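You operate a simulated robot arm through the tools that you are given. There is no shell and no other tool. Be economical: measure what you need, move in short steps, check, and stop when the job is done.

You are at the controls of a simulated two-armed robot. One attempt, no reset.

Task
Pick up the ink bottle that expires last from the wash worktop with one hand, pass it to the other hand and put it on the wash trough drainer. Set down upright: ink bottle.

It is judged by the outcome, as a careful person would: the job done as asked, and still so three seconds after it is handed in. It fails if anything else is knocked over, pushed out of place, dropped, spilled or broken.

Robot
Two 6-joint arms with two-finger grippers on one trunk, on a base that drives. Base frame: it is fixed to the floor where the robot stands at the start and does not move with it; the origin is under the middle of the robot, x ahead of it, y to its left, z up; the surface under the hand at the start is at about z = 0.9. Readings come in m, rad, newtons and seconds.
The left shoulder is at the start at [0.03, 0.178, 1.088], the right one opposite. With the tool pointing down near the work surface each hand reaches from about 0.46 to 0.84 m from the robot's upright axis, wherever it stands, measured 20 degrees to its own side. Places, roughly: wash trough drainer (20x50 cm) [0.88, 0.7, 0.9]. Payload 2.54 kg a hand.
The tool frame of a hand sits at the grasp point between the pads (the TCP): z along the fingers, y along the line on which they close. The tips reach 0.03 m beyond it. Largest opening 0.116 m; the body of the gripper starts 0.095 m behind the TCP.
Orientation is that of the tool frame in the base frame, as a unit quaternion [x, y, z, w]. With the fingers straight down and closing along the base's y, the tool's x points along the base's -x, its y along +y and its z along -z.

Tools
- The arms move only by the tool send_rows. It takes "left_targets", "right_targets" or both (then of equal length, played together; a hand with none holds still); each is a list of rows, each a list of 7 numbers: the shift along the tool's x, y, z in m, then the turn, a rotation vector about the tool's x, y, z in rad, then the closure, from 0 (fully open) to 1 (shut). In form: [[dx, dy, dz, ax, ay, az, fingers], ...]. A call has 1 to 20 rows; each row shifts and turns the commanded pose from where the row before left it, along the tool's axes as they then stand. Rows are played at 5 a second. More than 0.05 m and 0.15 rad between two rows, or a gripper value outside its range, and nothing of the call is played. Where a pose cannot be reached the arm comes as near as it can. A force on the tool above 40 N (or 10 N above the force at the start of the call, whichever is more), or a blocked arm, ends the call early, and 0.2 s more pass. The fingers move at their own pace (about 0.153 m/s each) and stop on an object; they squeeze with about 30 N. The grip force told is the motor's: it shows also when the fingers shut on nothing. Time passes only in rows, and 0.2 s behind the last, so rows that do not move let the fingers close. It gives the time, the measured TCP pose, the force on the tool (base axes), the opening and the grip force at its end, in the units of the frame above (readings bear some noise), with the torque about the TCP (base axes, N m) and any sound that the robot's microphone picked up, and new pictures: "pictures" is both (left out), scene, wrist or none (wrist: the cameras of the hands that moved).
- Cameras (640 x 400 px; columns grow to the right, rows downward): "scene" is now at [0.0436, 0.0215, 1.8091]; the picture's right is [0.26, -0.97, 0.00], its down [-0.74, -0.20, -0.64] and it looks along [0.62, 0.17, -0.77] (base axes); focal length 266 px, centre (320, 200). "left" rides on the left gripper at [0.069, 0.015, -0.122] in its tool frame; the picture's right is [-0.21, 0.98, 0.00], its down [-0.83, -0.18, -0.53] and it looks along [-0.52, -0.11, 0.85] (tool axes); focal length 251 px, centre (320, 200). "right" rides on the right gripper at [0.069, -0.015, -0.122] in its tool frame; the picture's right is [0.21, 0.98, 0.00], its down [-0.83, 0.18, -0.53] and it looks along [-0.52, 0.11, 0.85] (tool axes); focal length 251 px, centre (320, 200).
- lift_body(by): slides the trunk up (or, below 0, down) by that many m; the arms and the scene camera ride with it, the base frame stays. It gives what a move gives, with no picture.
- base_move(legs): drives the robot by 1 to 6 legs, each [ahead, left, turn to the left] in m, m and rad, along the robot's own axes; the way and the turn of a leg run together, so that a leg with both is an arc; at most 1.5 m and 3.142 rad a leg. The arms and the cameras ride along, it lands a little off, and it stops where it bumps. It gives what a move gives, and a new picture of the scene camera.
- aim_head(pan, tilt): turns the head with the scene camera to pan (to the left, within 2.496 rad either way) and tilt (down, from -0.506 to 1.204), counted from straight ahead of the robot. It gives what a move gives, and a new picture of the scene camera.
- measure_at(camera, pixels): for up to 12 pixels [column, row] of the newest picture of that camera ("zoom" is the newest enlarged one), the place [x, y, z] in the base frame of the surface seen there, good to about 0.002 m. It takes no simulated time.
- inspect(camera, box): a new picture of the part [left, top, right, bottom] of that camera's present view, enlarged. It takes no simulated time.
- job_done(): hands the job in; it is judged then, once.

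Keep the steps short. Do not move on a guess: measure, check each grasp and each placing, and mend mistakes. In all there are 80 turns and 260 pictures (those below and enlarged ones count). Leave the grippers open and the arms clear of the work at the hand-in unless told otherwise, and finish with a single line.

The tools are called after "Request:" as a command line: name --argument value ..., lists and objects as JSON in quotes. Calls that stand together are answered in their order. send_rows: Moves the arms, as the interface text tells. Its arguments: {"type":"object","properties":{"left_targets":{"type":"array"},"right_targets":{"type":"array"},"pictures":{"type":"string","enum":["both","scene","wrist","none"]}},"required":[]} The other tools are called the same way: lift_body (by) slides the trunk up or down; base_move (legs) drives the base; aim_head (pan, tilt) turns the head that bears the scene camera; measure_at (camera, pixels) gives the place of the surface under pixels of a picture; inspect (camera, box) takes an enlarged picture of a part of a camera's view; job_done () hands the job in.

At the start:

```text
time: 0.0
left_position: [0.3796, 0.435, 1.199]
left_tool_rot: [-0.001, 1.0, 0.0, 0.0]
left_contact_force: [0.1, -0.2, 0.3]
left_torque: [0.02, 0.0, -0.02]
left_width: 0.1161
left_finger_force: 0.0
right_position: [0.5635, 0.0405, 1.1403]
right_tool_rot: [0.0, 1.0, 0.001, 0.001]
right_contact_force: [-0.8, 0.5, 0.0]
right_torque: [0.0, -0.04, -0.02]
right_width: 0.1162
right_finger_force: 0.0
trunk travel left (down, up): [-0.3, 0.24]
robot x, y, heading: [0.0007, 0.0005, 0.005]
head pan, tilt: [0.262, 0.873]
```

scene: 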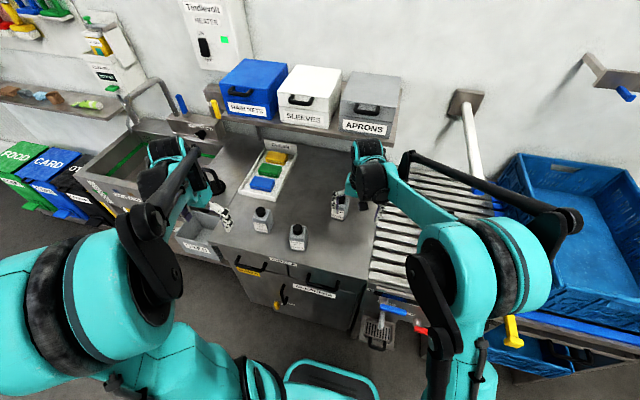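
right: 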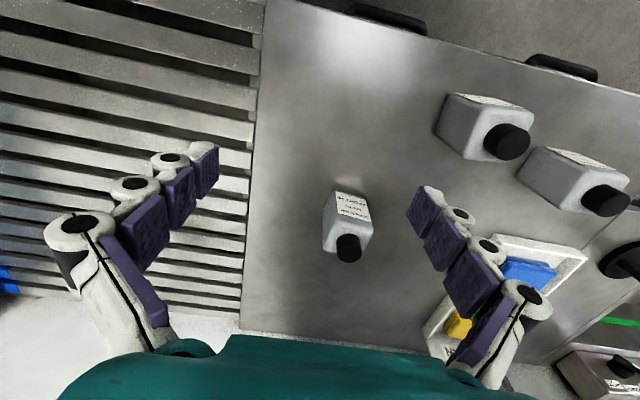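
left: 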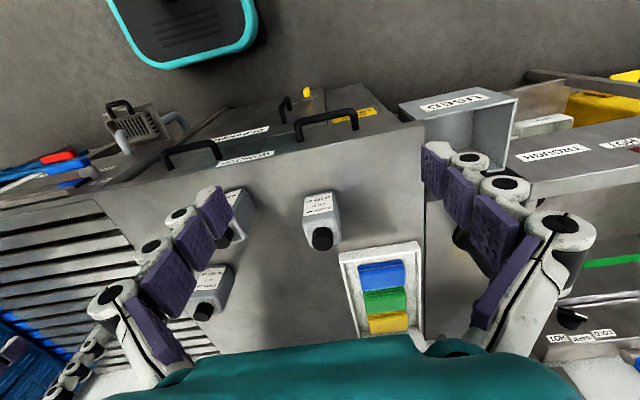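

I see three bottles on the worktop in the scene view, near (262,218), (298,236) and (338,205). I'll enlarge them to read the labels.

Request:
inspect --camera "scene" --box '[240, 180, 360, 255]'

Request:
inspect --camera "right" --box '[300, 170, 400, 270]'

Request:
inspect --camera "left" --box '[180, 180, 350, 330]'

Request:
inspect --camera "scene" --box '[60, 90, 300, 260]'

```text
5.33 times, centred on (300, 218) of scene
```

zoom: 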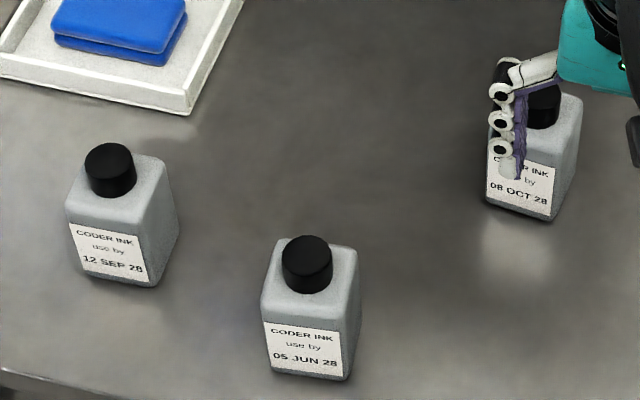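

```text
4.00 times, centred on (350, 220) of right
```

zoom: 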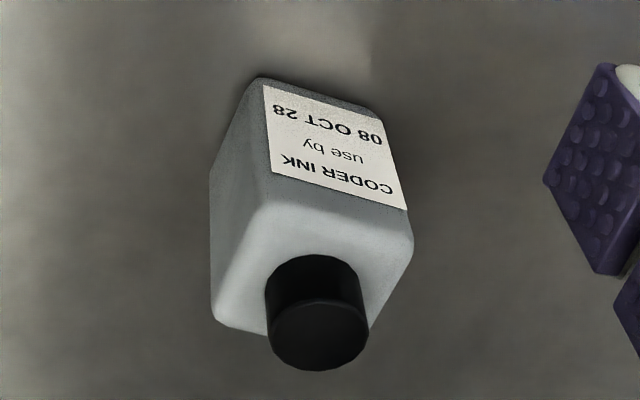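

```text
2.67 times, centred on (265, 255) of left
```

zoom: 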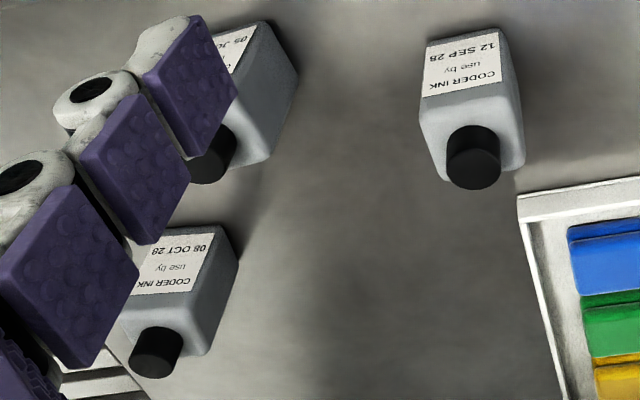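

```text
2.35 times, centred on (180, 175) of scene
```

zoom: 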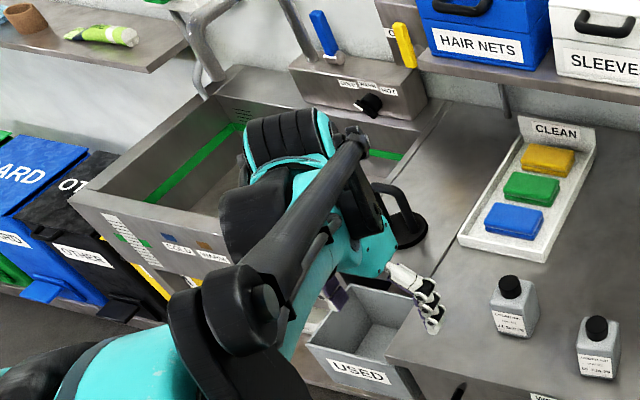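

The labels read 12 SEP 28, 05 JUN 28 and 08 OCT 28. The 08 OCT 28 bottle, nearest the right hand, expires last. Next I'll measure it and the drainer area.

Request:
measure_at --camera "right" --pixels '[[348, 248], [335, 222], [362, 225], [345, 200], [300, 230], [470, 145], [560, 185], [340, 194], [365, 203], [242, 200]]'

Request:
measure_at --camera "scene" --pixels '[[238, 160], [225, 175], [215, 165], [240, 215], [200, 155], [130, 180], [262, 195], [285, 150], [228, 182]]'

Request:
inspect --camera "scene" --box '[120, 110, 260, 230]'

Request:
inspect --camera "left" --box '[400, 60, 640, 400]'

```text
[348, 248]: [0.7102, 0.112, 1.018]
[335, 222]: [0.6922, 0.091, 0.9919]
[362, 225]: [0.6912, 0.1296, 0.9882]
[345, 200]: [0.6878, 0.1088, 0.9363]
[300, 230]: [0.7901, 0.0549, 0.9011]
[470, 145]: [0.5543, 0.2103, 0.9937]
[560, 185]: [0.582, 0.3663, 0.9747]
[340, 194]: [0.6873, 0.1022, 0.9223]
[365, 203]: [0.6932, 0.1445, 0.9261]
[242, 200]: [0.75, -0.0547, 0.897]
```

```text
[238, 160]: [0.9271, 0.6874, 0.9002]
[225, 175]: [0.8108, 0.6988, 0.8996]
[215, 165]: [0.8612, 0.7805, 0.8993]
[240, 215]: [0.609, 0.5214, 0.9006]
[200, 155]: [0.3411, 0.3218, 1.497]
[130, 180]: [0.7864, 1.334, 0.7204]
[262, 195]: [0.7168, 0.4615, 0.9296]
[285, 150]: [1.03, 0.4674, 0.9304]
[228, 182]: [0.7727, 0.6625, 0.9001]
```

```text
3.33 times, centred on (190, 170) of scene
```

zoom: 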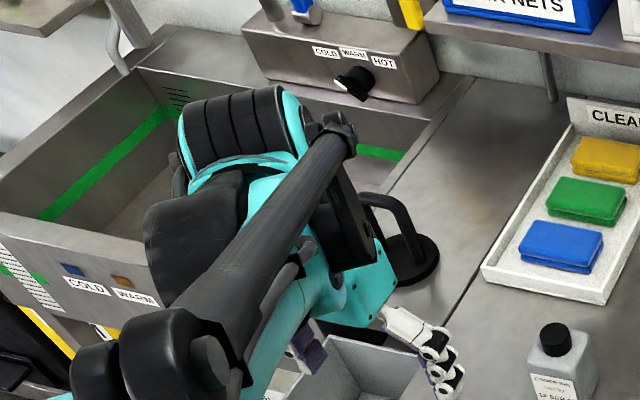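

```text
1.18 times, centred on (520, 230) of left
```

zoom: 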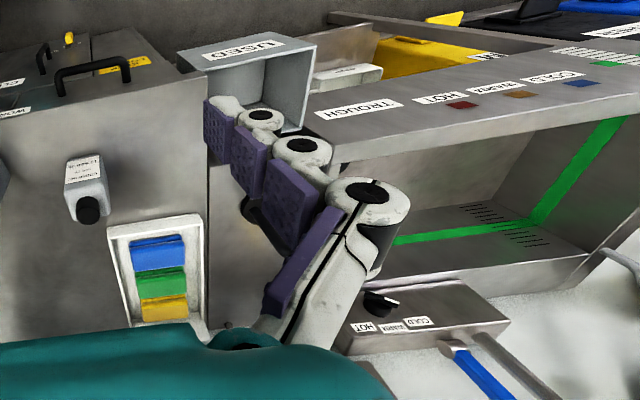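

The drainer is the strip at z≈0.90, y about 0.6–0.8, with a black disc-based object on it. My plan has three steps:
- The right hand takes the bottle low, with a forward tilt.
- The left hand takes it from above.
- I drive over and place it.

First I'll refine the bottle's geometry.

Request:
inspect --camera "right" --box '[300, 170, 400, 270]'

Request:
measure_at --camera "zoom" --pixels '[[310, 340], [345, 320], [285, 310], [230, 300], [395, 240], [215, 250], [380, 300], [265, 90], [380, 120], [225, 180], [400, 190], [250, 220]]'

```text
4.00 times, centred on (350, 220) of right
```

zoom: 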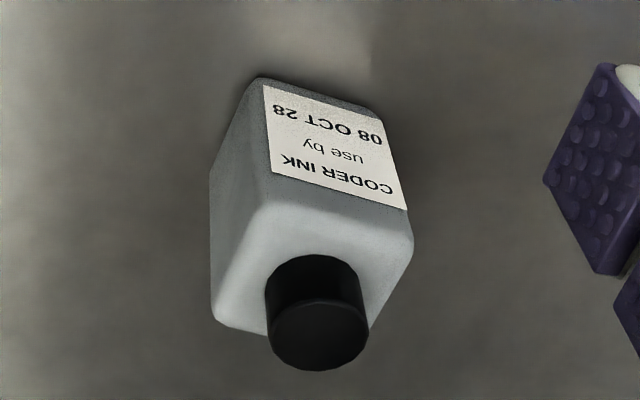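

```text
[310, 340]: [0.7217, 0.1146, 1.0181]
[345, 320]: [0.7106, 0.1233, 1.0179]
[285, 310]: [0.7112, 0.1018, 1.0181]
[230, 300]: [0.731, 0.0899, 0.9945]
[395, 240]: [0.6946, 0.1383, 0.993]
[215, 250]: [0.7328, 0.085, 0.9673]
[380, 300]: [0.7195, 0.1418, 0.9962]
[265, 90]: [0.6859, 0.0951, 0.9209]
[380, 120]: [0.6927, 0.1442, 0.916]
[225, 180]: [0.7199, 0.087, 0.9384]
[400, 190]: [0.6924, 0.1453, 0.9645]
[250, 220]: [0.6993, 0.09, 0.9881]
```

The bottle centre is about (0.719, 0.116), the body about 0.056 m wide and yawed about −8°. I'll check the JUN bottle's extents for gripper clearance.

Request:
measure_at --camera "right" --pixels '[[508, 145], [440, 130], [450, 100], [520, 120], [480, 155], [436, 122], [605, 200], [520, 170]]'

```text
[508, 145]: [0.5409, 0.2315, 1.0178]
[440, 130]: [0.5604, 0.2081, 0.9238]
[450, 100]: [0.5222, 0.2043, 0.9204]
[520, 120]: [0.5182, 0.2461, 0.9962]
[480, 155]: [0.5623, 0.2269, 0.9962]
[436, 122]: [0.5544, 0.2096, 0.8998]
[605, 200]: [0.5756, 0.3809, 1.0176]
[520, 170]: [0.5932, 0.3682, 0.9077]
```

Clear: JUN sits at x<0.58 and y>0.20. Now I'll move the right hand to a pre-grasp in front of the bottle, yawed −8° and tilted 40° forward.

Request:
send_rows --right_targets '[[-0.0194, 0.0215, 0.02, 0, 0, 0, 0], [-0.0194, 0.0215, 0.02, 0, 0, 0, 0], [-0.0194, 0.0215, 0.02, 0, 0, 0, 0], [-0.0194, 0.0215, 0.02, 0, 0, 0, 0], [0, 0, 0, 0, 0, 0.138, 0], [0, 0, 0, 0, -0.14, 0, 0], [0, 0, 0, 0, -0.14, 0, 0], [0, 0, 0, 0, -0.14, 0, 0], [0, 0, 0, 0, -0.14, 0, 0], [0, 0, 0, 0, -0.14, 0, 0], [0, 0, 0, 0, 0, 0, 0]]'

```text
time: 2.4
left_position: [0.3812, 0.4351, 1.1977]
left_tool_rot: [0.0, 1.0, 0.001, 0.0]
left_contact_force: [0.8, 0.6, -0.1]
left_torque: [-0.02, 0.0, 0.0]
left_width: 0.116
left_finger_force: 0.1
right_position: [0.6411, 0.1265, 1.0597]
right_tool_rot: [0.064, 0.937, -0.023, 0.343]
right_contact_force: [-0.2, 1.2, -0.9]
right_torque: [-0.02, 0.01, 0.01]
right_width: 0.1161
right_finger_force: 0.2
trunk travel left (down, up): [-0.3, 0.24]
robot x, y, heading: [0.0034, 0.0024, -0.001]
head pan, tilt: [0.262, 0.873]
```

scene: 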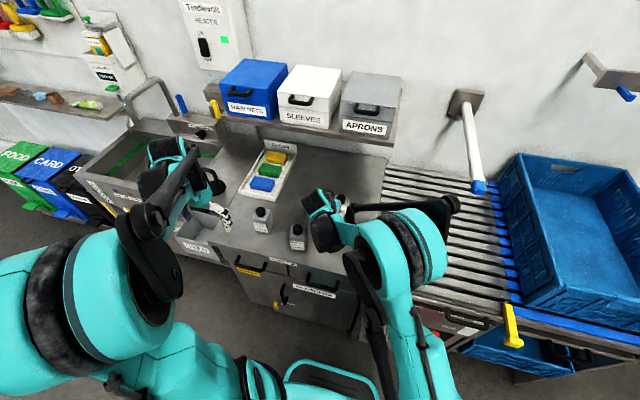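
right: 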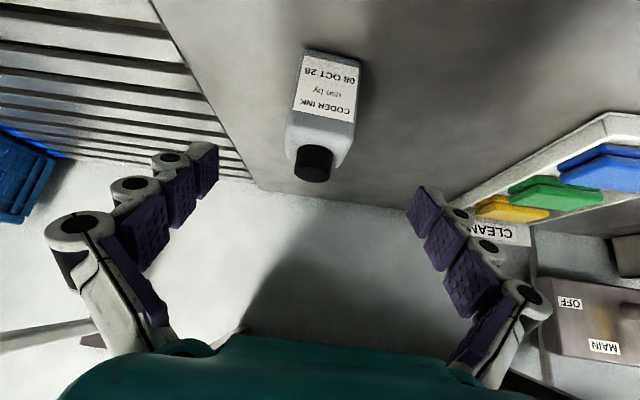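

Pre-grasp reached, with the bottle between the fingers. Now I'll advance along the tool axis to the grasp pose.

Request:
send_rows --right_targets '[[0.0185, 0, 0, 0, 0, 0, 0], [0, 0, 0.035, 0, 0, 0, 0], [0, 0, 0.035, 0, 0, 0, 0], [0, 0, 0.035, 0, 0, 0, 0], [0, 0, 0.036, 0, 0, 0, 0], [0, 0, 0, 0, 0, 0, 0]]'

```text
time: 3.8
left_position: [0.3787, 0.4343, 1.1986]
left_tool_rot: [0.0, 1.0, 0.0, 0.0]
left_contact_force: [0.4, 0.8, 0.6]
left_torque: [0.03, -0.04, 0.03]
left_width: 0.1156
left_finger_force: 0.0
right_position: [0.7165, 0.1132, 0.9392]
right_tool_rot: [0.065, 0.937, -0.024, 0.342]
right_contact_force: [-0.4, 0.4, -0.1]
right_torque: [-0.01, 0.02, 0.05]
right_width: 0.1159
right_finger_force: 0.2
trunk travel left (down, up): [-0.3, 0.24]
robot x, y, heading: [0.0006, -0.0027, -0.0]
head pan, tilt: [0.262, 0.873]
```

scene: 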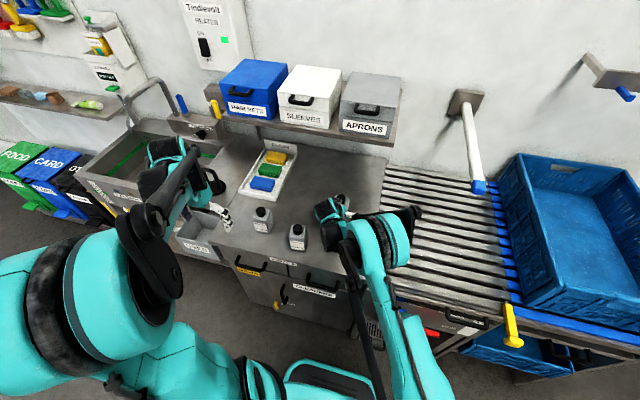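
right: 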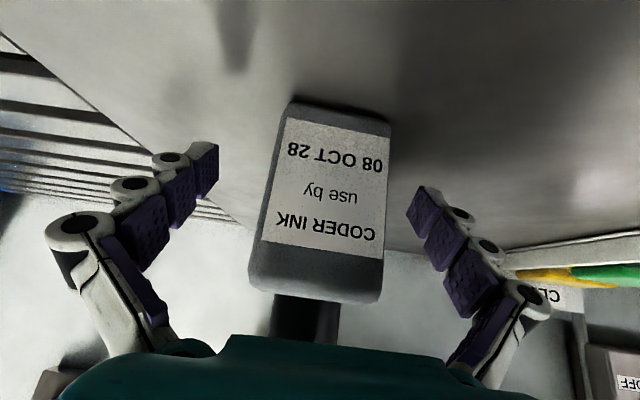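

The bottle is centred between the pads and its label reads 08 OCT 28. Closing the fingers.

Request:
send_rows --right_targets '[[0, 0, 0, 0, 0, 0, 0.3], [0, 0, 0, 0, 0, 0, 0.5], [0, 0, 0, 0, 0, 0, 0.8], [0, 0, 0, 0, 0, 0, 1], [0, 0, 0, 0, 0, 0, 1]]' --pictures "wrist"

```text
time: 5.0
left_position: [0.3797, 0.4347, 1.1993]
left_tool_rot: [-0.001, 1.0, 0.0, 0.001]
left_contact_force: [0.2, -0.4, -0.6]
left_torque: [0.0, 0.04, -0.01]
left_width: 0.1158
left_finger_force: 0.1
right_position: [0.7157, 0.1142, 0.9397]
right_tool_rot: [0.065, 0.937, -0.024, 0.342]
right_contact_force: [-1.1, 0.7, 0.7]
right_torque: [0.08, 0.11, -0.01]
right_width: 0.0594
right_finger_force: 30.3
trunk travel left (down, up): [-0.3, 0.24]
robot x, y, heading: [-0.0058, 0.0017, -0.002]
head pan, tilt: [0.262, 0.873]
```

right: 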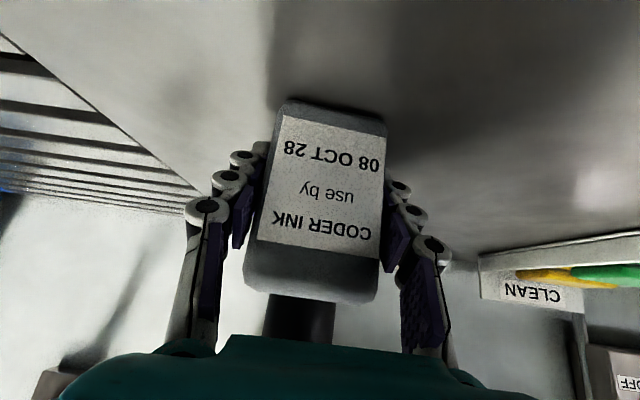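

Firm grip (0.0594 m, 30 N). Lifting straight up 0.20 m, then bringing it back a little.

Request:
send_rows --right_targets '[[-0.0129, 0, -0.0153, 0, 0, 0, 1], [-0.0257, 0, -0.0306, 0, 0, 0, 1], [-0.0257, 0, -0.0306, 0, 0, 0, 1], [-0.0257, 0, -0.0306, 0, 0, 0, 1], [-0.0257, 0, -0.0306, 0, 0, 0, 1], [-0.0129, 0, -0.0153, 0, 0, 0, 1], [0.0303, -0.0055, -0.0255, 0, 0, 0, 1], [0.0303, -0.0055, -0.0255, 0, 0, 0, 1], [0.0152, -0.0027, -0.0127, 0, 0, 0, 1], [0, 0, 0, 0, 0, 0, 1]]'

```text
time: 7.2
left_position: [0.3803, 0.4354, 1.1992]
left_tool_rot: [0.0, 1.0, 0.0, 0.0]
left_contact_force: [0.4, 0.1, -0.6]
left_torque: [0.0, 0.03, -0.01]
left_width: 0.1158
left_finger_force: 0.0
right_position: [0.6171, 0.1175, 1.1373]
right_tool_rot: [0.065, 0.937, -0.025, 0.342]
right_contact_force: [-0.2, -0.6, -3.4]
right_torque: [0.0, 0.04, -0.03]
right_width: 0.0593
right_finger_force: 30.0
trunk travel left (down, up): [-0.3, 0.24]
robot x, y, heading: [-0.0002, -0.0013, -0.001]
head pan, tilt: [0.262, 0.873]
```

scene: 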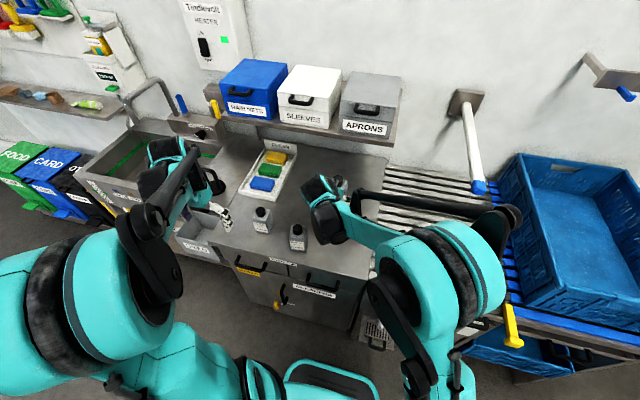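
right: 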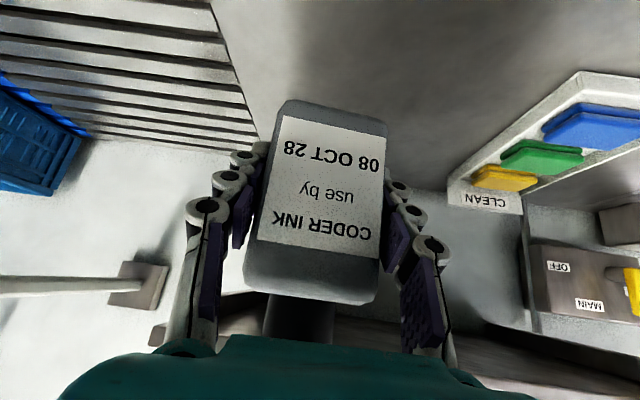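

Holding securely. To keep the right wrist out of the left arm's way, I'll turn the right hand 0.9 rad about the vertical so its tail points to the right.

Request:
send_rows --right_targets '[[0, 0, 0, -0.0964, 0, -0.1149, 1], [0, 0, 0, -0.0964, 0, -0.1149, 1], [0, 0, 0, -0.0964, 0, -0.1149, 1], [0, 0, 0, -0.0964, 0, -0.1149, 1], [0, 0, 0, -0.0964, 0, -0.1149, 1], [0, 0, 0, -0.0964, 0, -0.1149, 1], [0, 0, 0, 0, 0, 0, 1]]'

```text
time: 8.8
left_position: [0.38, 0.4363, 1.1982]
left_tool_rot: [-0.001, 1.0, 0.0, 0.0]
left_contact_force: [-0.3, 0.0, -0.1]
left_torque: [-0.01, -0.01, 0.02]
left_width: 0.1161
left_finger_force: 0.1
right_position: [0.6179, 0.1169, 1.1403]
right_tool_rot: [-0.35, 0.872, 0.127, 0.318]
right_contact_force: [0.0, -1.0, -2.5]
right_torque: [-0.03, 0.01, 0.0]
right_width: 0.0594
right_finger_force: 30.0
trunk travel left (down, up): [-0.3, 0.24]
robot x, y, heading: [-0.0003, -0.0018, 0.003]
head pan, tilt: [0.262, 0.873]
```

scene: 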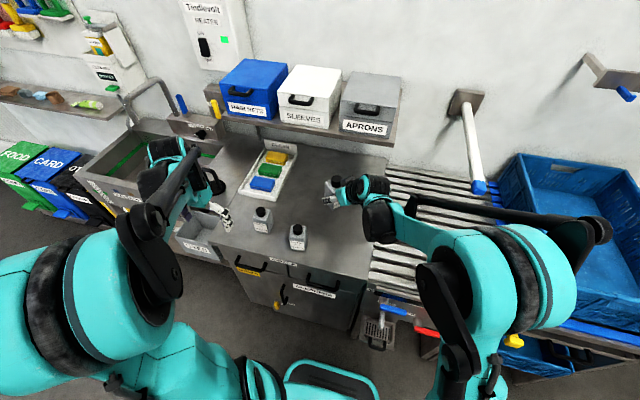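
right: 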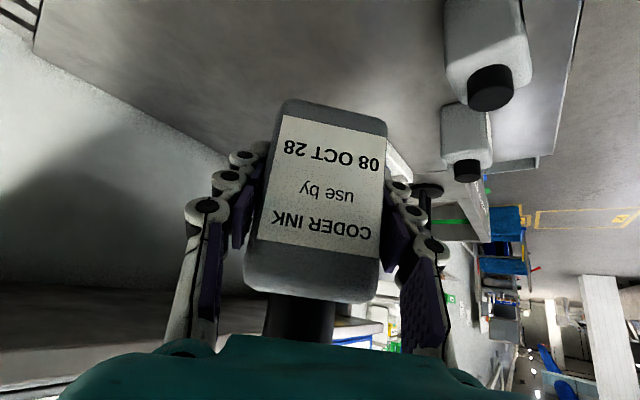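

The right arm is now off to the right. I'll zoom in on the held bottle near (330,200) to measure the cap.

Request:
inspect --camera "scene" --box '[300, 165, 380, 215]'

```text
8.00 times, centred on (340, 190) of scene
```

zoom: 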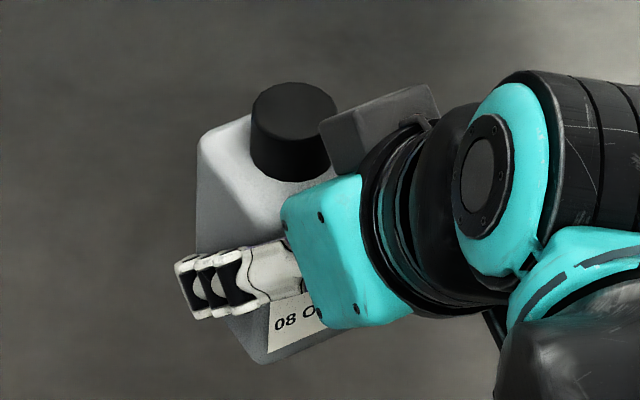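

Request:
measure_at --camera "zoom" --pixels '[[293, 110], [265, 110], [322, 112], [293, 88], [293, 130], [230, 150], [260, 165], [240, 220], [330, 200], [380, 110]]'

```text
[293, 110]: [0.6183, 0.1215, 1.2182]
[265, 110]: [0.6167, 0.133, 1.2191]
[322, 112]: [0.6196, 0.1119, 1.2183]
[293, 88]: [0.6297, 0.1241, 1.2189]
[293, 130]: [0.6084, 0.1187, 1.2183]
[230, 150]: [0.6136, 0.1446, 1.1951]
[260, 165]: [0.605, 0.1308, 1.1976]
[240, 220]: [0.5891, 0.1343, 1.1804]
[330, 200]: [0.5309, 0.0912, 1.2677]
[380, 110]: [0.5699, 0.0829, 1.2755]
```

Cap centre is about (0.619, 0.1215), top at z 1.2185, and the bottle is upright. A box on the right gripper sits close to the cap, so I'll measure its extents.

Request:
measure_at --camera "zoom" --pixels '[[324, 122], [335, 165], [345, 150], [400, 90], [434, 90], [430, 110], [375, 130], [365, 170], [290, 205], [400, 180], [540, 90]]'

Request:
inspect --camera "left" --box '[0, 150, 200, 400]'

```text
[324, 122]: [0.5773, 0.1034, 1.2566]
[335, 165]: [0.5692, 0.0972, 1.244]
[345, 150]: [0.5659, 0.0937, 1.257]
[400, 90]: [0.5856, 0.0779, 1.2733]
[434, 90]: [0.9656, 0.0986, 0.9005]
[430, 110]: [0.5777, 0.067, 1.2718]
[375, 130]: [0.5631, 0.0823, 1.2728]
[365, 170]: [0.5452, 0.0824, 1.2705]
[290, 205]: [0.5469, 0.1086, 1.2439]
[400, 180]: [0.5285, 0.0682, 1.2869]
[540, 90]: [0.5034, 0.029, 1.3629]
```

```text
1.60 times, centred on (100, 275) of left
```

zoom: 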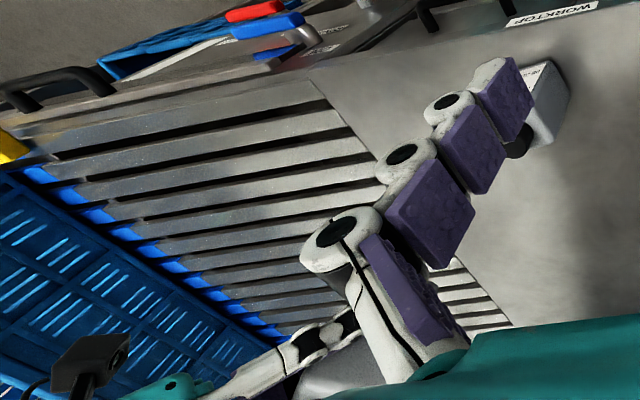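

The box reaches z≈1.273 about 4 cm from the cap axis, so a left grip closing mostly sideways with partly open fingers will clear it. I'll raise the left hand to z≈1.33 and bring it part way over.

Request:
send_rows --left_targets '[[0, 0, -0.045, 0, 0, 0, 0.4], [0, 0, -0.045, 0, 0, 0, 0.4], [0, 0, -0.045, 0, 0, 0, 0.4], [-0.03, -0.0393, 0, 0, 0, -0.117, 0.4], [-0.0245, -0.0426, 0, 0, 0, -0.117, 0.4], [-0.0195, -0.0452, 0, 0, 0, -0.117, 0.4], [-0.0147, -0.0472, 0, 0, 0, 0, 0.4], [-0.0147, -0.0472, 0, 0, 0, 0, 0.4], [0, 0, 0, 0, 0, 0, 0.4]]'

```text
time: 10.8
left_position: [0.5283, 0.2398, 1.3342]
left_tool_rot: [-0.175, 0.985, 0.0, -0.001]
left_contact_force: [0.0, 1.5, 0.1]
left_torque: [-0.01, 0.01, -0.02]
left_width: 0.0694
left_finger_force: 0.0
right_position: [0.6162, 0.1163, 1.1404]
right_tool_rot: [-0.349, 0.872, 0.126, 0.319]
right_contact_force: [-1.1, 0.5, -2.5]
right_torque: [0.02, -0.02, -0.06]
right_width: 0.0592
right_finger_force: 30.5
trunk travel left (down, up): [-0.3, 0.24]
robot x, y, heading: [-0.0002, -0.0017, -0.0]
head pan, tilt: [0.262, 0.873]
```

scene: 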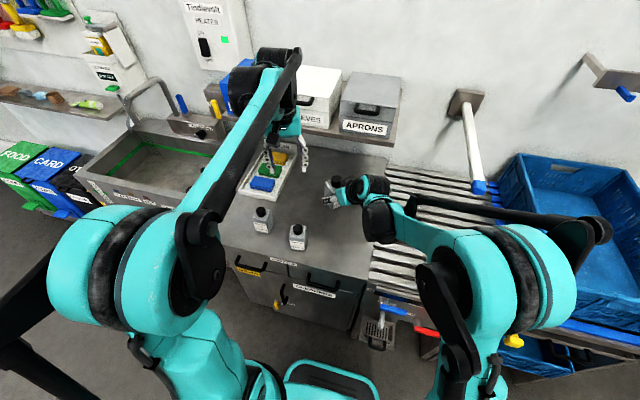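
left: 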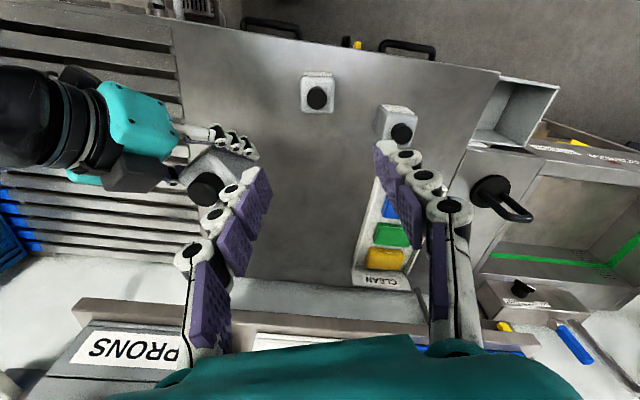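

All clear. Moving the left hand above the cap.

Request:
send_rows --left_targets '[[-0.0111, -0.0357, 0, 0, 0, 0, 0.4], [-0.0111, -0.0357, 0, 0, 0, 0, 0.4], [-0.0111, -0.0357, 0, 0, 0, 0, 0.4], [-0.0111, -0.0357, 0, 0, 0, 0, 0.4], [0, 0, 0, 0, 0, 0, 0.4]]'

```text
time: 12.0
left_position: [0.6184, 0.12, 1.3362]
left_tool_rot: [-0.174, 0.985, 0.0, 0.0]
left_contact_force: [0.3, 1.1, 0.2]
left_torque: [0.02, -0.02, 0.0]
left_width: 0.0695
left_finger_force: 0.1
right_position: [0.6167, 0.1178, 1.1401]
right_tool_rot: [-0.349, 0.872, 0.126, 0.318]
right_contact_force: [-0.2, -0.5, -3.3]
right_torque: [-0.04, 0.0, -0.06]
right_width: 0.0592
right_finger_force: 29.7
trunk travel left (down, up): [-0.3, 0.24]
robot x, y, heading: [0.0006, -0.0021, -0.001]
head pan, tilt: [0.262, 0.873]
```

scene: 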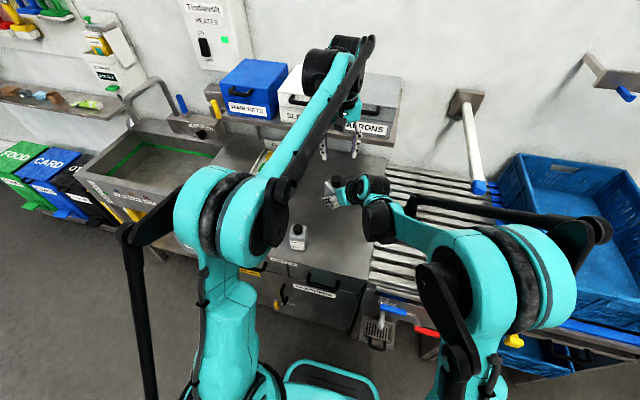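
left: 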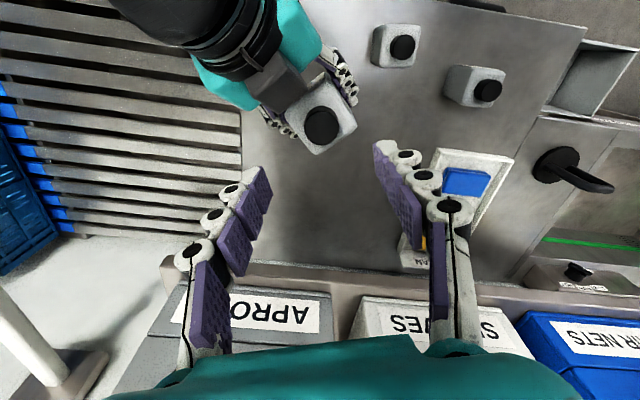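

The cap at (322,127) is centred between the fingers. Descending most of the way, then checking.

Request:
send_rows --left_targets '[[0, 0, 0.026, 0, 0, 0, 0.4], [0, 0, 0.026, 0, 0, 0, 0.4], [0, 0, 0.026, 0, 0, 0, 0.4], [0, 0, 0, 0, 0, 0, 0.4]]'

Request:
inspect --camera "left" --box '[180, 80, 480, 280]'

```text
time: 13.0
left_position: [0.6193, 0.1187, 1.2569]
left_tool_rot: [-0.174, 0.985, 0.0, -0.001]
left_contact_force: [-0.7, 0.0, -0.6]
left_torque: [0.05, 0.0, 0.01]
left_width: 0.0699
left_finger_force: 0.1
right_position: [0.6165, 0.1173, 1.1399]
right_tool_rot: [-0.35, 0.872, 0.127, 0.318]
right_contact_force: [-0.5, 0.2, -3.3]
right_torque: [0.02, -0.03, 0.0]
right_width: 0.0589
right_finger_force: 29.8
trunk travel left (down, up): [-0.3, 0.24]
robot x, y, heading: [-0.003, -0.0034, -0.005]
head pan, tilt: [0.262, 0.873]
```

scene: 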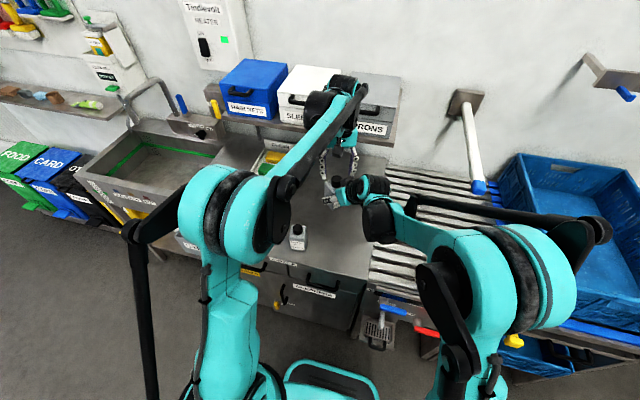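
left: 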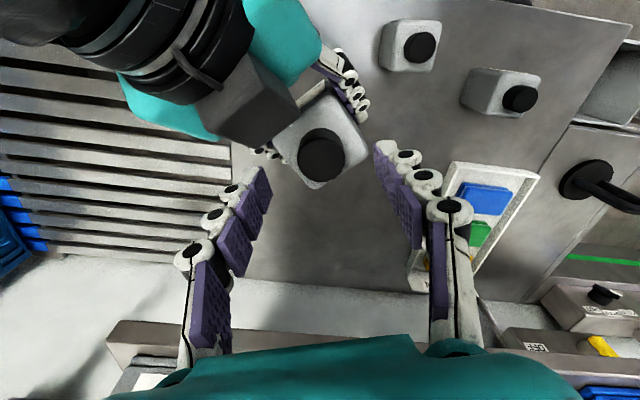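

```text
2.00 times, centred on (330, 180) of left
```

zoom: 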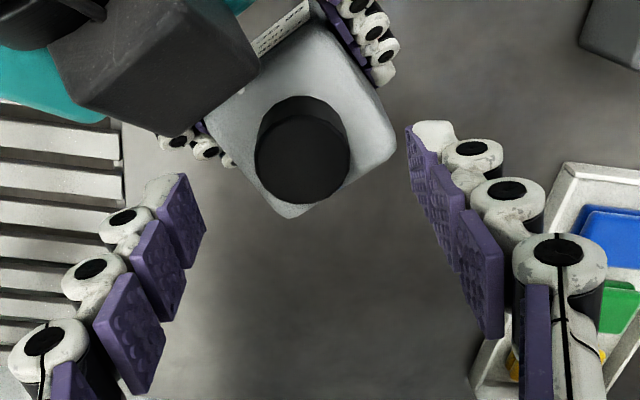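

Good clearance to the box. Descending the last 0.027 m to bring the pads around the cap.

Request:
send_rows --left_targets '[[0, 0, 0.014, 0, 0, 0, 0.4], [0, 0, 0.013, 0, 0, 0, 0.4], [0, 0, 0, 0, 0, 0, 0.4]]' --pictures "wrist"

```text
time: 13.8
left_position: [0.6203, 0.119, 1.227]
left_tool_rot: [-0.175, 0.985, -0.001, 0.0]
left_contact_force: [0.6, 0.6, 0.5]
left_torque: [0.03, -0.03, 0.01]
left_width: 0.0698
left_finger_force: 0.1
right_position: [0.6181, 0.1171, 1.1394]
right_tool_rot: [-0.35, 0.872, 0.127, 0.317]
right_contact_force: [0.1, -0.1, -3.6]
right_torque: [-0.02, 0.02, -0.01]
right_width: 0.0594
right_finger_force: 30.0
trunk travel left (down, up): [-0.3, 0.24]
robot x, y, heading: [0.0008, 0.0027, -0.002]
head pan, tilt: [0.262, 0.873]
```

left: 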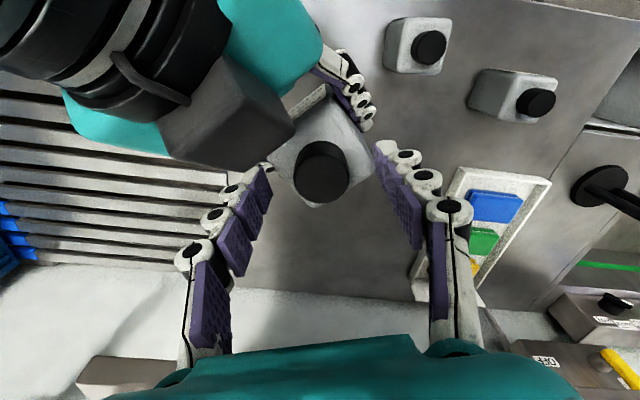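

The pads straddle the cap at (321,172). Closing the left fingers.

Request:
send_rows --left_targets '[[0, 0, 0, 0, 0, 0, 0.6], [0, 0, 0, 0, 0, 0, 0.7], [0, 0, 0, 0, 0, 0, 0.85], [0, 0, 0, 0, 0, 0, 1], [0, 0, 0, 0, 0, 0, 1]]' --pictures "wrist"

```text
time: 15.0
left_position: [0.62, 0.1186, 1.2281]
left_tool_rot: [-0.175, 0.985, 0.001, -0.001]
left_contact_force: [-1.3, 6.1, 0.4]
left_torque: [0.28, 0.09, -0.05]
left_width: 0.0329
left_finger_force: 29.7
right_position: [0.617, 0.1165, 1.1393]
right_tool_rot: [-0.349, 0.872, 0.127, 0.317]
right_contact_force: [1.5, -7.1, -2.1]
right_torque: [0.31, 0.04, 0.04]
right_width: 0.0592
right_finger_force: 29.7
trunk travel left (down, up): [-0.3, 0.24]
robot x, y, heading: [-0.0008, 0.0024, 0.0]
head pan, tilt: [0.262, 0.873]
```

left: 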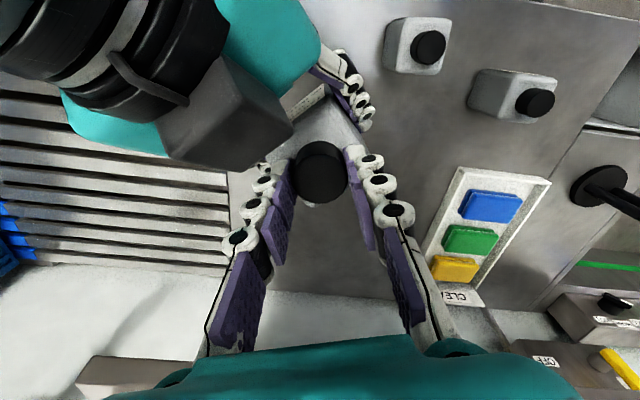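

Grip force 29.7 N at 0.033 m, so it's holding the cap. I'll check that the cap sits centrally in the pads.

Request:
inspect --camera "left" --box '[240, 120, 400, 220]'

Request:
measure_at --camera "left" --pixels '[[320, 148], [320, 160], [320, 180], [320, 195], [285, 165], [352, 150], [290, 150]]'

```text
4.00 times, centred on (320, 170) of left
```

zoom: 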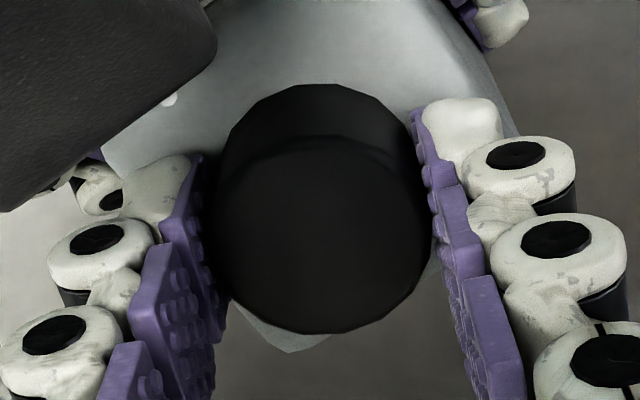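

```text
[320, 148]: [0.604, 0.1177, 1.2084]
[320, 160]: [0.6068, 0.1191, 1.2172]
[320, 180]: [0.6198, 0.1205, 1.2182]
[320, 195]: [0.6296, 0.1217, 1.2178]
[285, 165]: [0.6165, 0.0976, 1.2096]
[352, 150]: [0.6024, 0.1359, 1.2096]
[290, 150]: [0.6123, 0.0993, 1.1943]
```

The cap is centred at (0.6195, 0.1205). Now I'll open the right hand while the left holds still.

Request:
send_rows --right_targets '[[0, 0, 0, 0, 0, 0, 0.4], [0, 0, 0, 0, 0, 0, 0.2], [0, 0, 0, 0, 0, 0, 0], [0, 0, 0, 0, 0, 0, 0]]' --left_targets '[[0, 0, 0, 0, 0, 0, 1], [0, 0, 0, 0, 0, 0, 1], [0, 0, 0, 0, 0, 0, 1], [0, 0, 0, 0, 0, 0, 1]]' --pictures "wrist"

```text
time: 16.0
left_position: [0.6211, 0.1193, 1.2273]
left_tool_rot: [-0.175, 0.985, 0.0, 0.001]
left_contact_force: [-0.2, 0.3, 1.0]
left_torque: [-0.01, 0.0, 0.02]
left_width: 0.033
left_finger_force: 30.2
right_position: [0.6173, 0.1169, 1.1396]
right_tool_rot: [-0.35, 0.872, 0.127, 0.318]
right_contact_force: [-0.2, -0.5, 0.1]
right_torque: [0.0, 0.0, -0.04]
right_width: 0.1158
right_finger_force: 0.0
trunk travel left (down, up): [-0.3, 0.24]
robot x, y, heading: [0.0004, 0.0024, 0.001]
head pan, tilt: [0.262, 0.873]
```

right: 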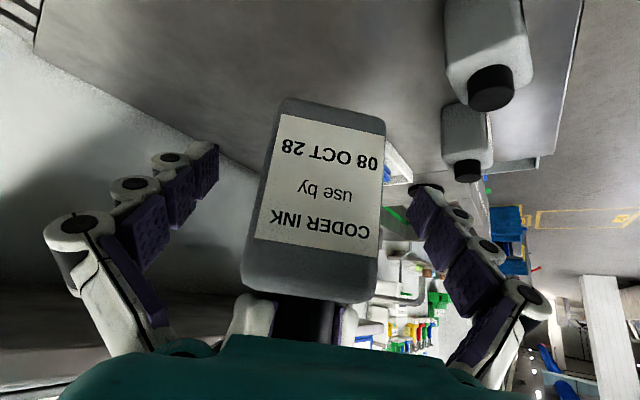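
left: 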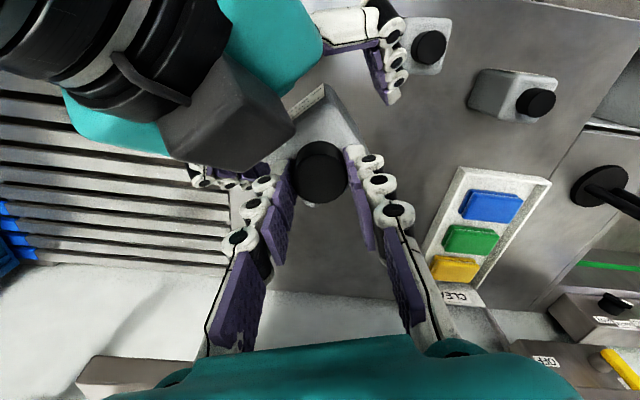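

The bottle stays put in the left hand. I'll retract the right hand horizontally backward.

Request:
send_rows --right_targets '[[0.0153, 0, -0.0129, 0, 0, 0, 0], [0.0306, 0, -0.0257, 0, 0, 0, 0], [0.0306, 0, -0.0257, 0, 0, 0, 0], [0.0306, 0, -0.0257, 0, 0, 0, 0], [0.0306, 0, -0.0257, 0, 0, 0, 0], [0, 0, 0, 0, 0, 0, 0]]'

```text
time: 17.4
left_position: [0.622, 0.1195, 1.2265]
left_tool_rot: [-0.175, 0.985, -0.001, 0.0]
left_contact_force: [0.4, -0.2, -0.4]
left_torque: [-0.01, 0.03, -0.02]
left_width: 0.0327
left_finger_force: 30.2
right_position: [0.4877, -0.0073, 1.1399]
right_tool_rot: [-0.35, 0.872, 0.127, 0.318]
right_contact_force: [-0.7, 0.4, -1.0]
right_torque: [0.01, -0.03, 0.02]
right_width: 0.1161
right_finger_force: 0.0
trunk travel left (down, up): [-0.3, 0.24]
robot x, y, heading: [0.0025, 0.0029, 0.001]
head pan, tilt: [0.262, 0.873]
```

scene: 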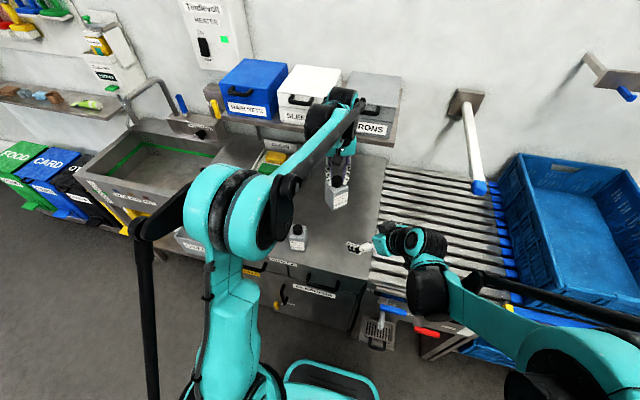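
right: 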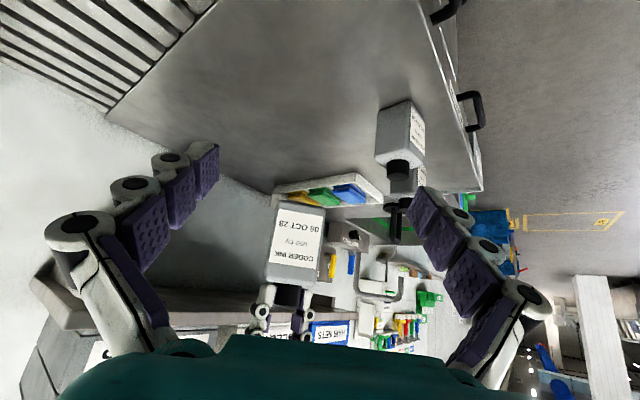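

Handover complete: the bottle hangs upright from the left hand. Before driving left, I'll look at the drainer and the floor there.

Request:
aim_head --pan 0.75 --tilt 0.8

```text
time: 18.3
left_position: [0.6206, 0.1191, 1.227]
left_tool_rot: [-0.174, 0.985, -0.001, 0.0]
left_contact_force: [-0.2, 0.0, 0.7]
left_torque: [0.0, 0.02, -0.02]
left_width: 0.0325
left_finger_force: 30.2
right_position: [0.4871, -0.0069, 1.1403]
right_tool_rot: [-0.35, 0.872, 0.127, 0.317]
right_contact_force: [0.3, 0.4, -0.6]
right_torque: [-0.03, 0.02, -0.02]
right_width: 0.1161
right_finger_force: 0.0
trunk travel left (down, up): [-0.3, 0.24]
robot x, y, heading: [-0.0038, -0.0005, 0.003]
head pan, tilt: [0.75, 0.799]
```

scene: 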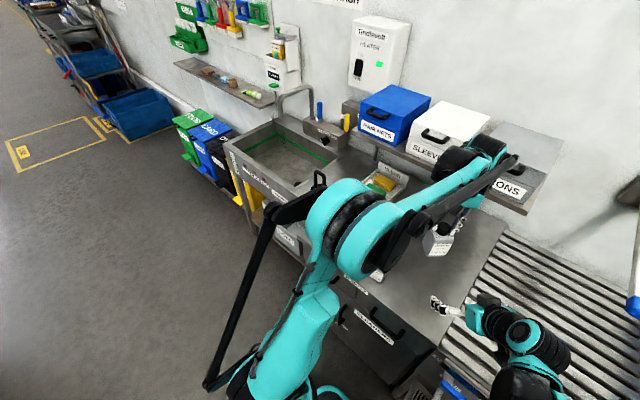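

The floor to the left is clear. Driving 0.50 m left.

Request:
base_move --legs '[[0, 0.5, 0]]'

Request:
aim_head --pan 0.1 --tilt 0.9

```text
time: 21.3
left_position: [0.619, 0.6195, 1.2279]
left_tool_rot: [-0.175, 0.985, 0.0, 0.001]
left_contact_force: [-0.4, 0.5, 0.1]
left_torque: [-0.02, -0.02, 0.02]
left_width: 0.0326
left_finger_force: 29.9
right_position: [0.486, 0.4918, 1.1411]
right_tool_rot: [-0.35, 0.872, 0.126, 0.318]
right_contact_force: [-0.4, 0.8, 0.7]
right_torque: [-0.01, 0.0, 0.0]
right_width: 0.1161
right_finger_force: 0.0
trunk travel left (down, up): [-0.3, 0.24]
robot x, y, heading: [0.0014, 0.4998, 0.004]
head pan, tilt: [0.75, 0.799]
```

scene: 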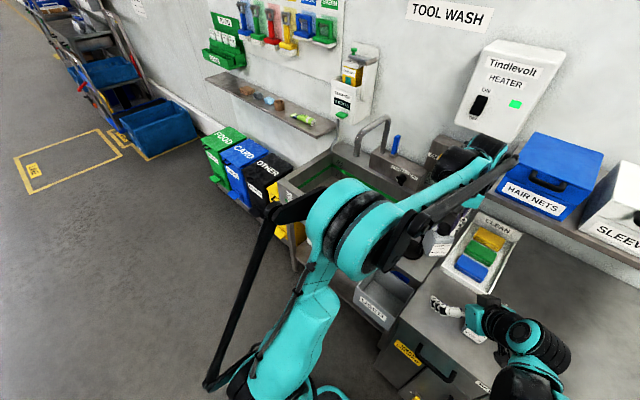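

```text
time: 22.3
left_position: [0.6205, 0.6185, 1.2271]
left_tool_rot: [-0.175, 0.985, 0.0, 0.0]
left_contact_force: [0.2, 0.3, -0.3]
left_torque: [0.04, -0.02, 0.0]
left_width: 0.0325
left_finger_force: 29.6
right_position: [0.4859, 0.4913, 1.1404]
right_tool_rot: [-0.35, 0.872, 0.127, 0.317]
right_contact_force: [-0.5, 1.0, 0.7]
right_torque: [0.0, 0.02, -0.04]
right_width: 0.1161
right_finger_force: 0.1
trunk travel left (down, up): [-0.3, 0.24]
robot x, y, heading: [0.0004, 0.4951, 0.009]
head pan, tilt: [0.099, 0.901]
```

scene: 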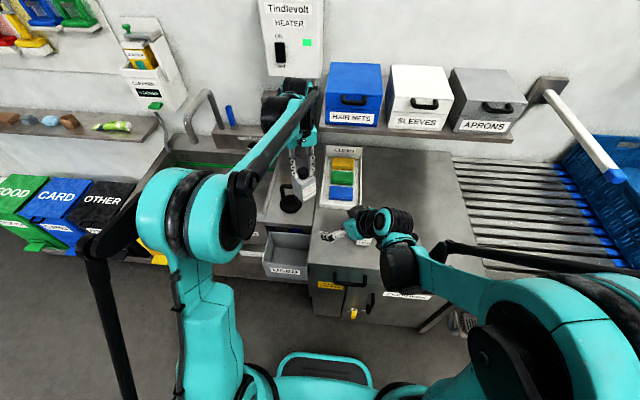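

The bottle is at (308,185) and the black disc-based tool is on the drainer at (290,200). I'll inspect both.

Request:
inspect --camera "scene" --box '[240, 140, 370, 225]'

Request:
measure_at --camera "scene" --pixels '[[290, 208], [281, 200], [300, 205], [288, 188], [275, 215], [305, 215], [312, 205], [320, 180], [272, 190], [265, 222], [310, 222], [265, 235]]'

Request:
send_rows --left_targets '[[0, 0, 0, 0, 0, 0, 1]]' --pictures "wrist"

```text
4.71 times, centred on (305, 182) of scene
```

zoom: 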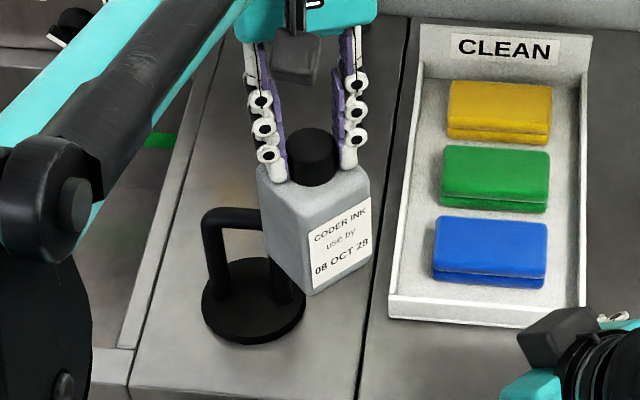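

```text
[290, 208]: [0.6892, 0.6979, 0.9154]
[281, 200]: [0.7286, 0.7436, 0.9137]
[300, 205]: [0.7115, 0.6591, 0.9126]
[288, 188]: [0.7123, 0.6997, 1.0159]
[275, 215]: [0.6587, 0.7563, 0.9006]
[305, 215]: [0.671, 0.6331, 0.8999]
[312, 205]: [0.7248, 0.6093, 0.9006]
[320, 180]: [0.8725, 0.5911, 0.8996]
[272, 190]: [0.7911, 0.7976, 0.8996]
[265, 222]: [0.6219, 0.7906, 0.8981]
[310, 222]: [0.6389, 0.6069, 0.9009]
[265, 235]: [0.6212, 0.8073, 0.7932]
```

```text
time: 22.7
left_position: [0.6195, 0.6188, 1.228]
left_tool_rot: [-0.176, 0.984, 0.0, 0.0]
left_contact_force: [-0.1, 0.3, 0.4]
left_torque: [0.02, 0.0, -0.01]
left_width: 0.0325
left_finger_force: 30.1
right_position: [0.4865, 0.4911, 1.1408]
right_tool_rot: [-0.351, 0.872, 0.127, 0.317]
right_contact_force: [0.0, -0.8, 0.7]
right_torque: [-0.02, 0.0, 0.01]
right_width: 0.1161
right_finger_force: 0.0
trunk travel left (down, up): [-0.3, 0.24]
robot x, y, heading: [0.0005, 0.4999, 0.003]
head pan, tilt: [0.099, 0.901]
```

left: 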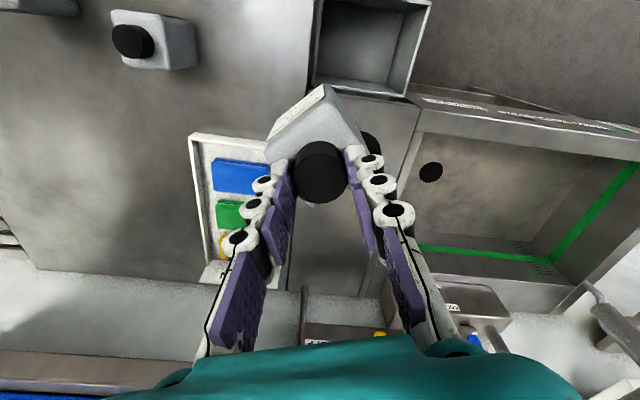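

Drainer spans x 0.63–1.13 and y 0.60–0.80. The disc tool is at about (0.715, 0.70), radius about 0.05, so a free spot is about (0.90, 0.70). I'll check the shelf overhead and the handle height.

Request:
measure_at --camera "scene" --pixels '[[350, 132], [325, 128], [255, 138], [230, 140], [282, 186], [298, 193], [340, 112], [288, 240], [330, 275], [290, 230], [215, 140], [340, 150]]'

Request:
measure_at --camera "zoom" --pixels '[[210, 215], [235, 215], [255, 215], [215, 260], [205, 290], [300, 310], [250, 340], [250, 265], [240, 100], [330, 20]]'

```text
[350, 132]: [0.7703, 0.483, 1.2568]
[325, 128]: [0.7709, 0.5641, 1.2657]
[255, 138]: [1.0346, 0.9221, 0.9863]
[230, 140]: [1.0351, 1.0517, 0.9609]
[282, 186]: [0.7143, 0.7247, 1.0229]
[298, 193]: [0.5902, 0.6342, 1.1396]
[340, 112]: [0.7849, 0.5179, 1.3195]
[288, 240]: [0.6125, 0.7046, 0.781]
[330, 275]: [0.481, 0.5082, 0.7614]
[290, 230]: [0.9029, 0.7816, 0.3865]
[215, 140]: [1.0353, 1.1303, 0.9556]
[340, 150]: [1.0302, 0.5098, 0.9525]
```

```text
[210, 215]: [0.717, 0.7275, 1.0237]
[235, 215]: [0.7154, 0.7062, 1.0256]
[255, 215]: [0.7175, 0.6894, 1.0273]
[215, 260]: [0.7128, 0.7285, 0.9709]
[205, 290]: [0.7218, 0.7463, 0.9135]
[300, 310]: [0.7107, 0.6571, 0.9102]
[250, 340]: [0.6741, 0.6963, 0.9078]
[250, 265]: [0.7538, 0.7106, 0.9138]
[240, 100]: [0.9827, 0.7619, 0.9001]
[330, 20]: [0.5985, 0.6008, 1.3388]
```

Important: the shelf with the boxes has its front at x≈0.77, z≈1.26 for y<~0.57, and its left end is hidden behind the arm. I'll drive 0.15 m more to the left so the left arm reaches in away from the shelf, and look again.

Request:
base_move --legs '[[0, 0.17, 0]]'

```text
time: 24.2
left_position: [0.6206, 0.7933, 1.2274]
left_tool_rot: [-0.176, 0.984, 0.0, 0.0]
left_contact_force: [0.6, 0.4, 0.7]
left_torque: [-0.03, 0.0, 0.01]
left_width: 0.0327
left_finger_force: 30.3
right_position: [0.4868, 0.6644, 1.1409]
right_tool_rot: [-0.352, 0.871, 0.128, 0.317]
right_contact_force: [0.2, 0.8, 0.1]
right_torque: [-0.04, 0.01, 0.02]
right_width: 0.1159
right_finger_force: 0.1
trunk travel left (down, up): [-0.3, 0.24]
robot x, y, heading: [0.0005, 0.6694, 0.004]
head pan, tilt: [0.099, 0.901]
```

scene: 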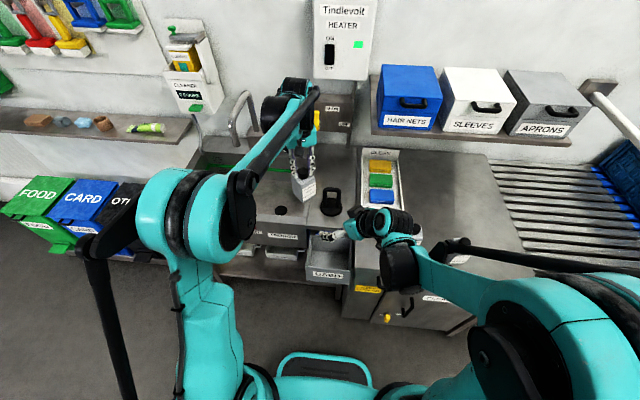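

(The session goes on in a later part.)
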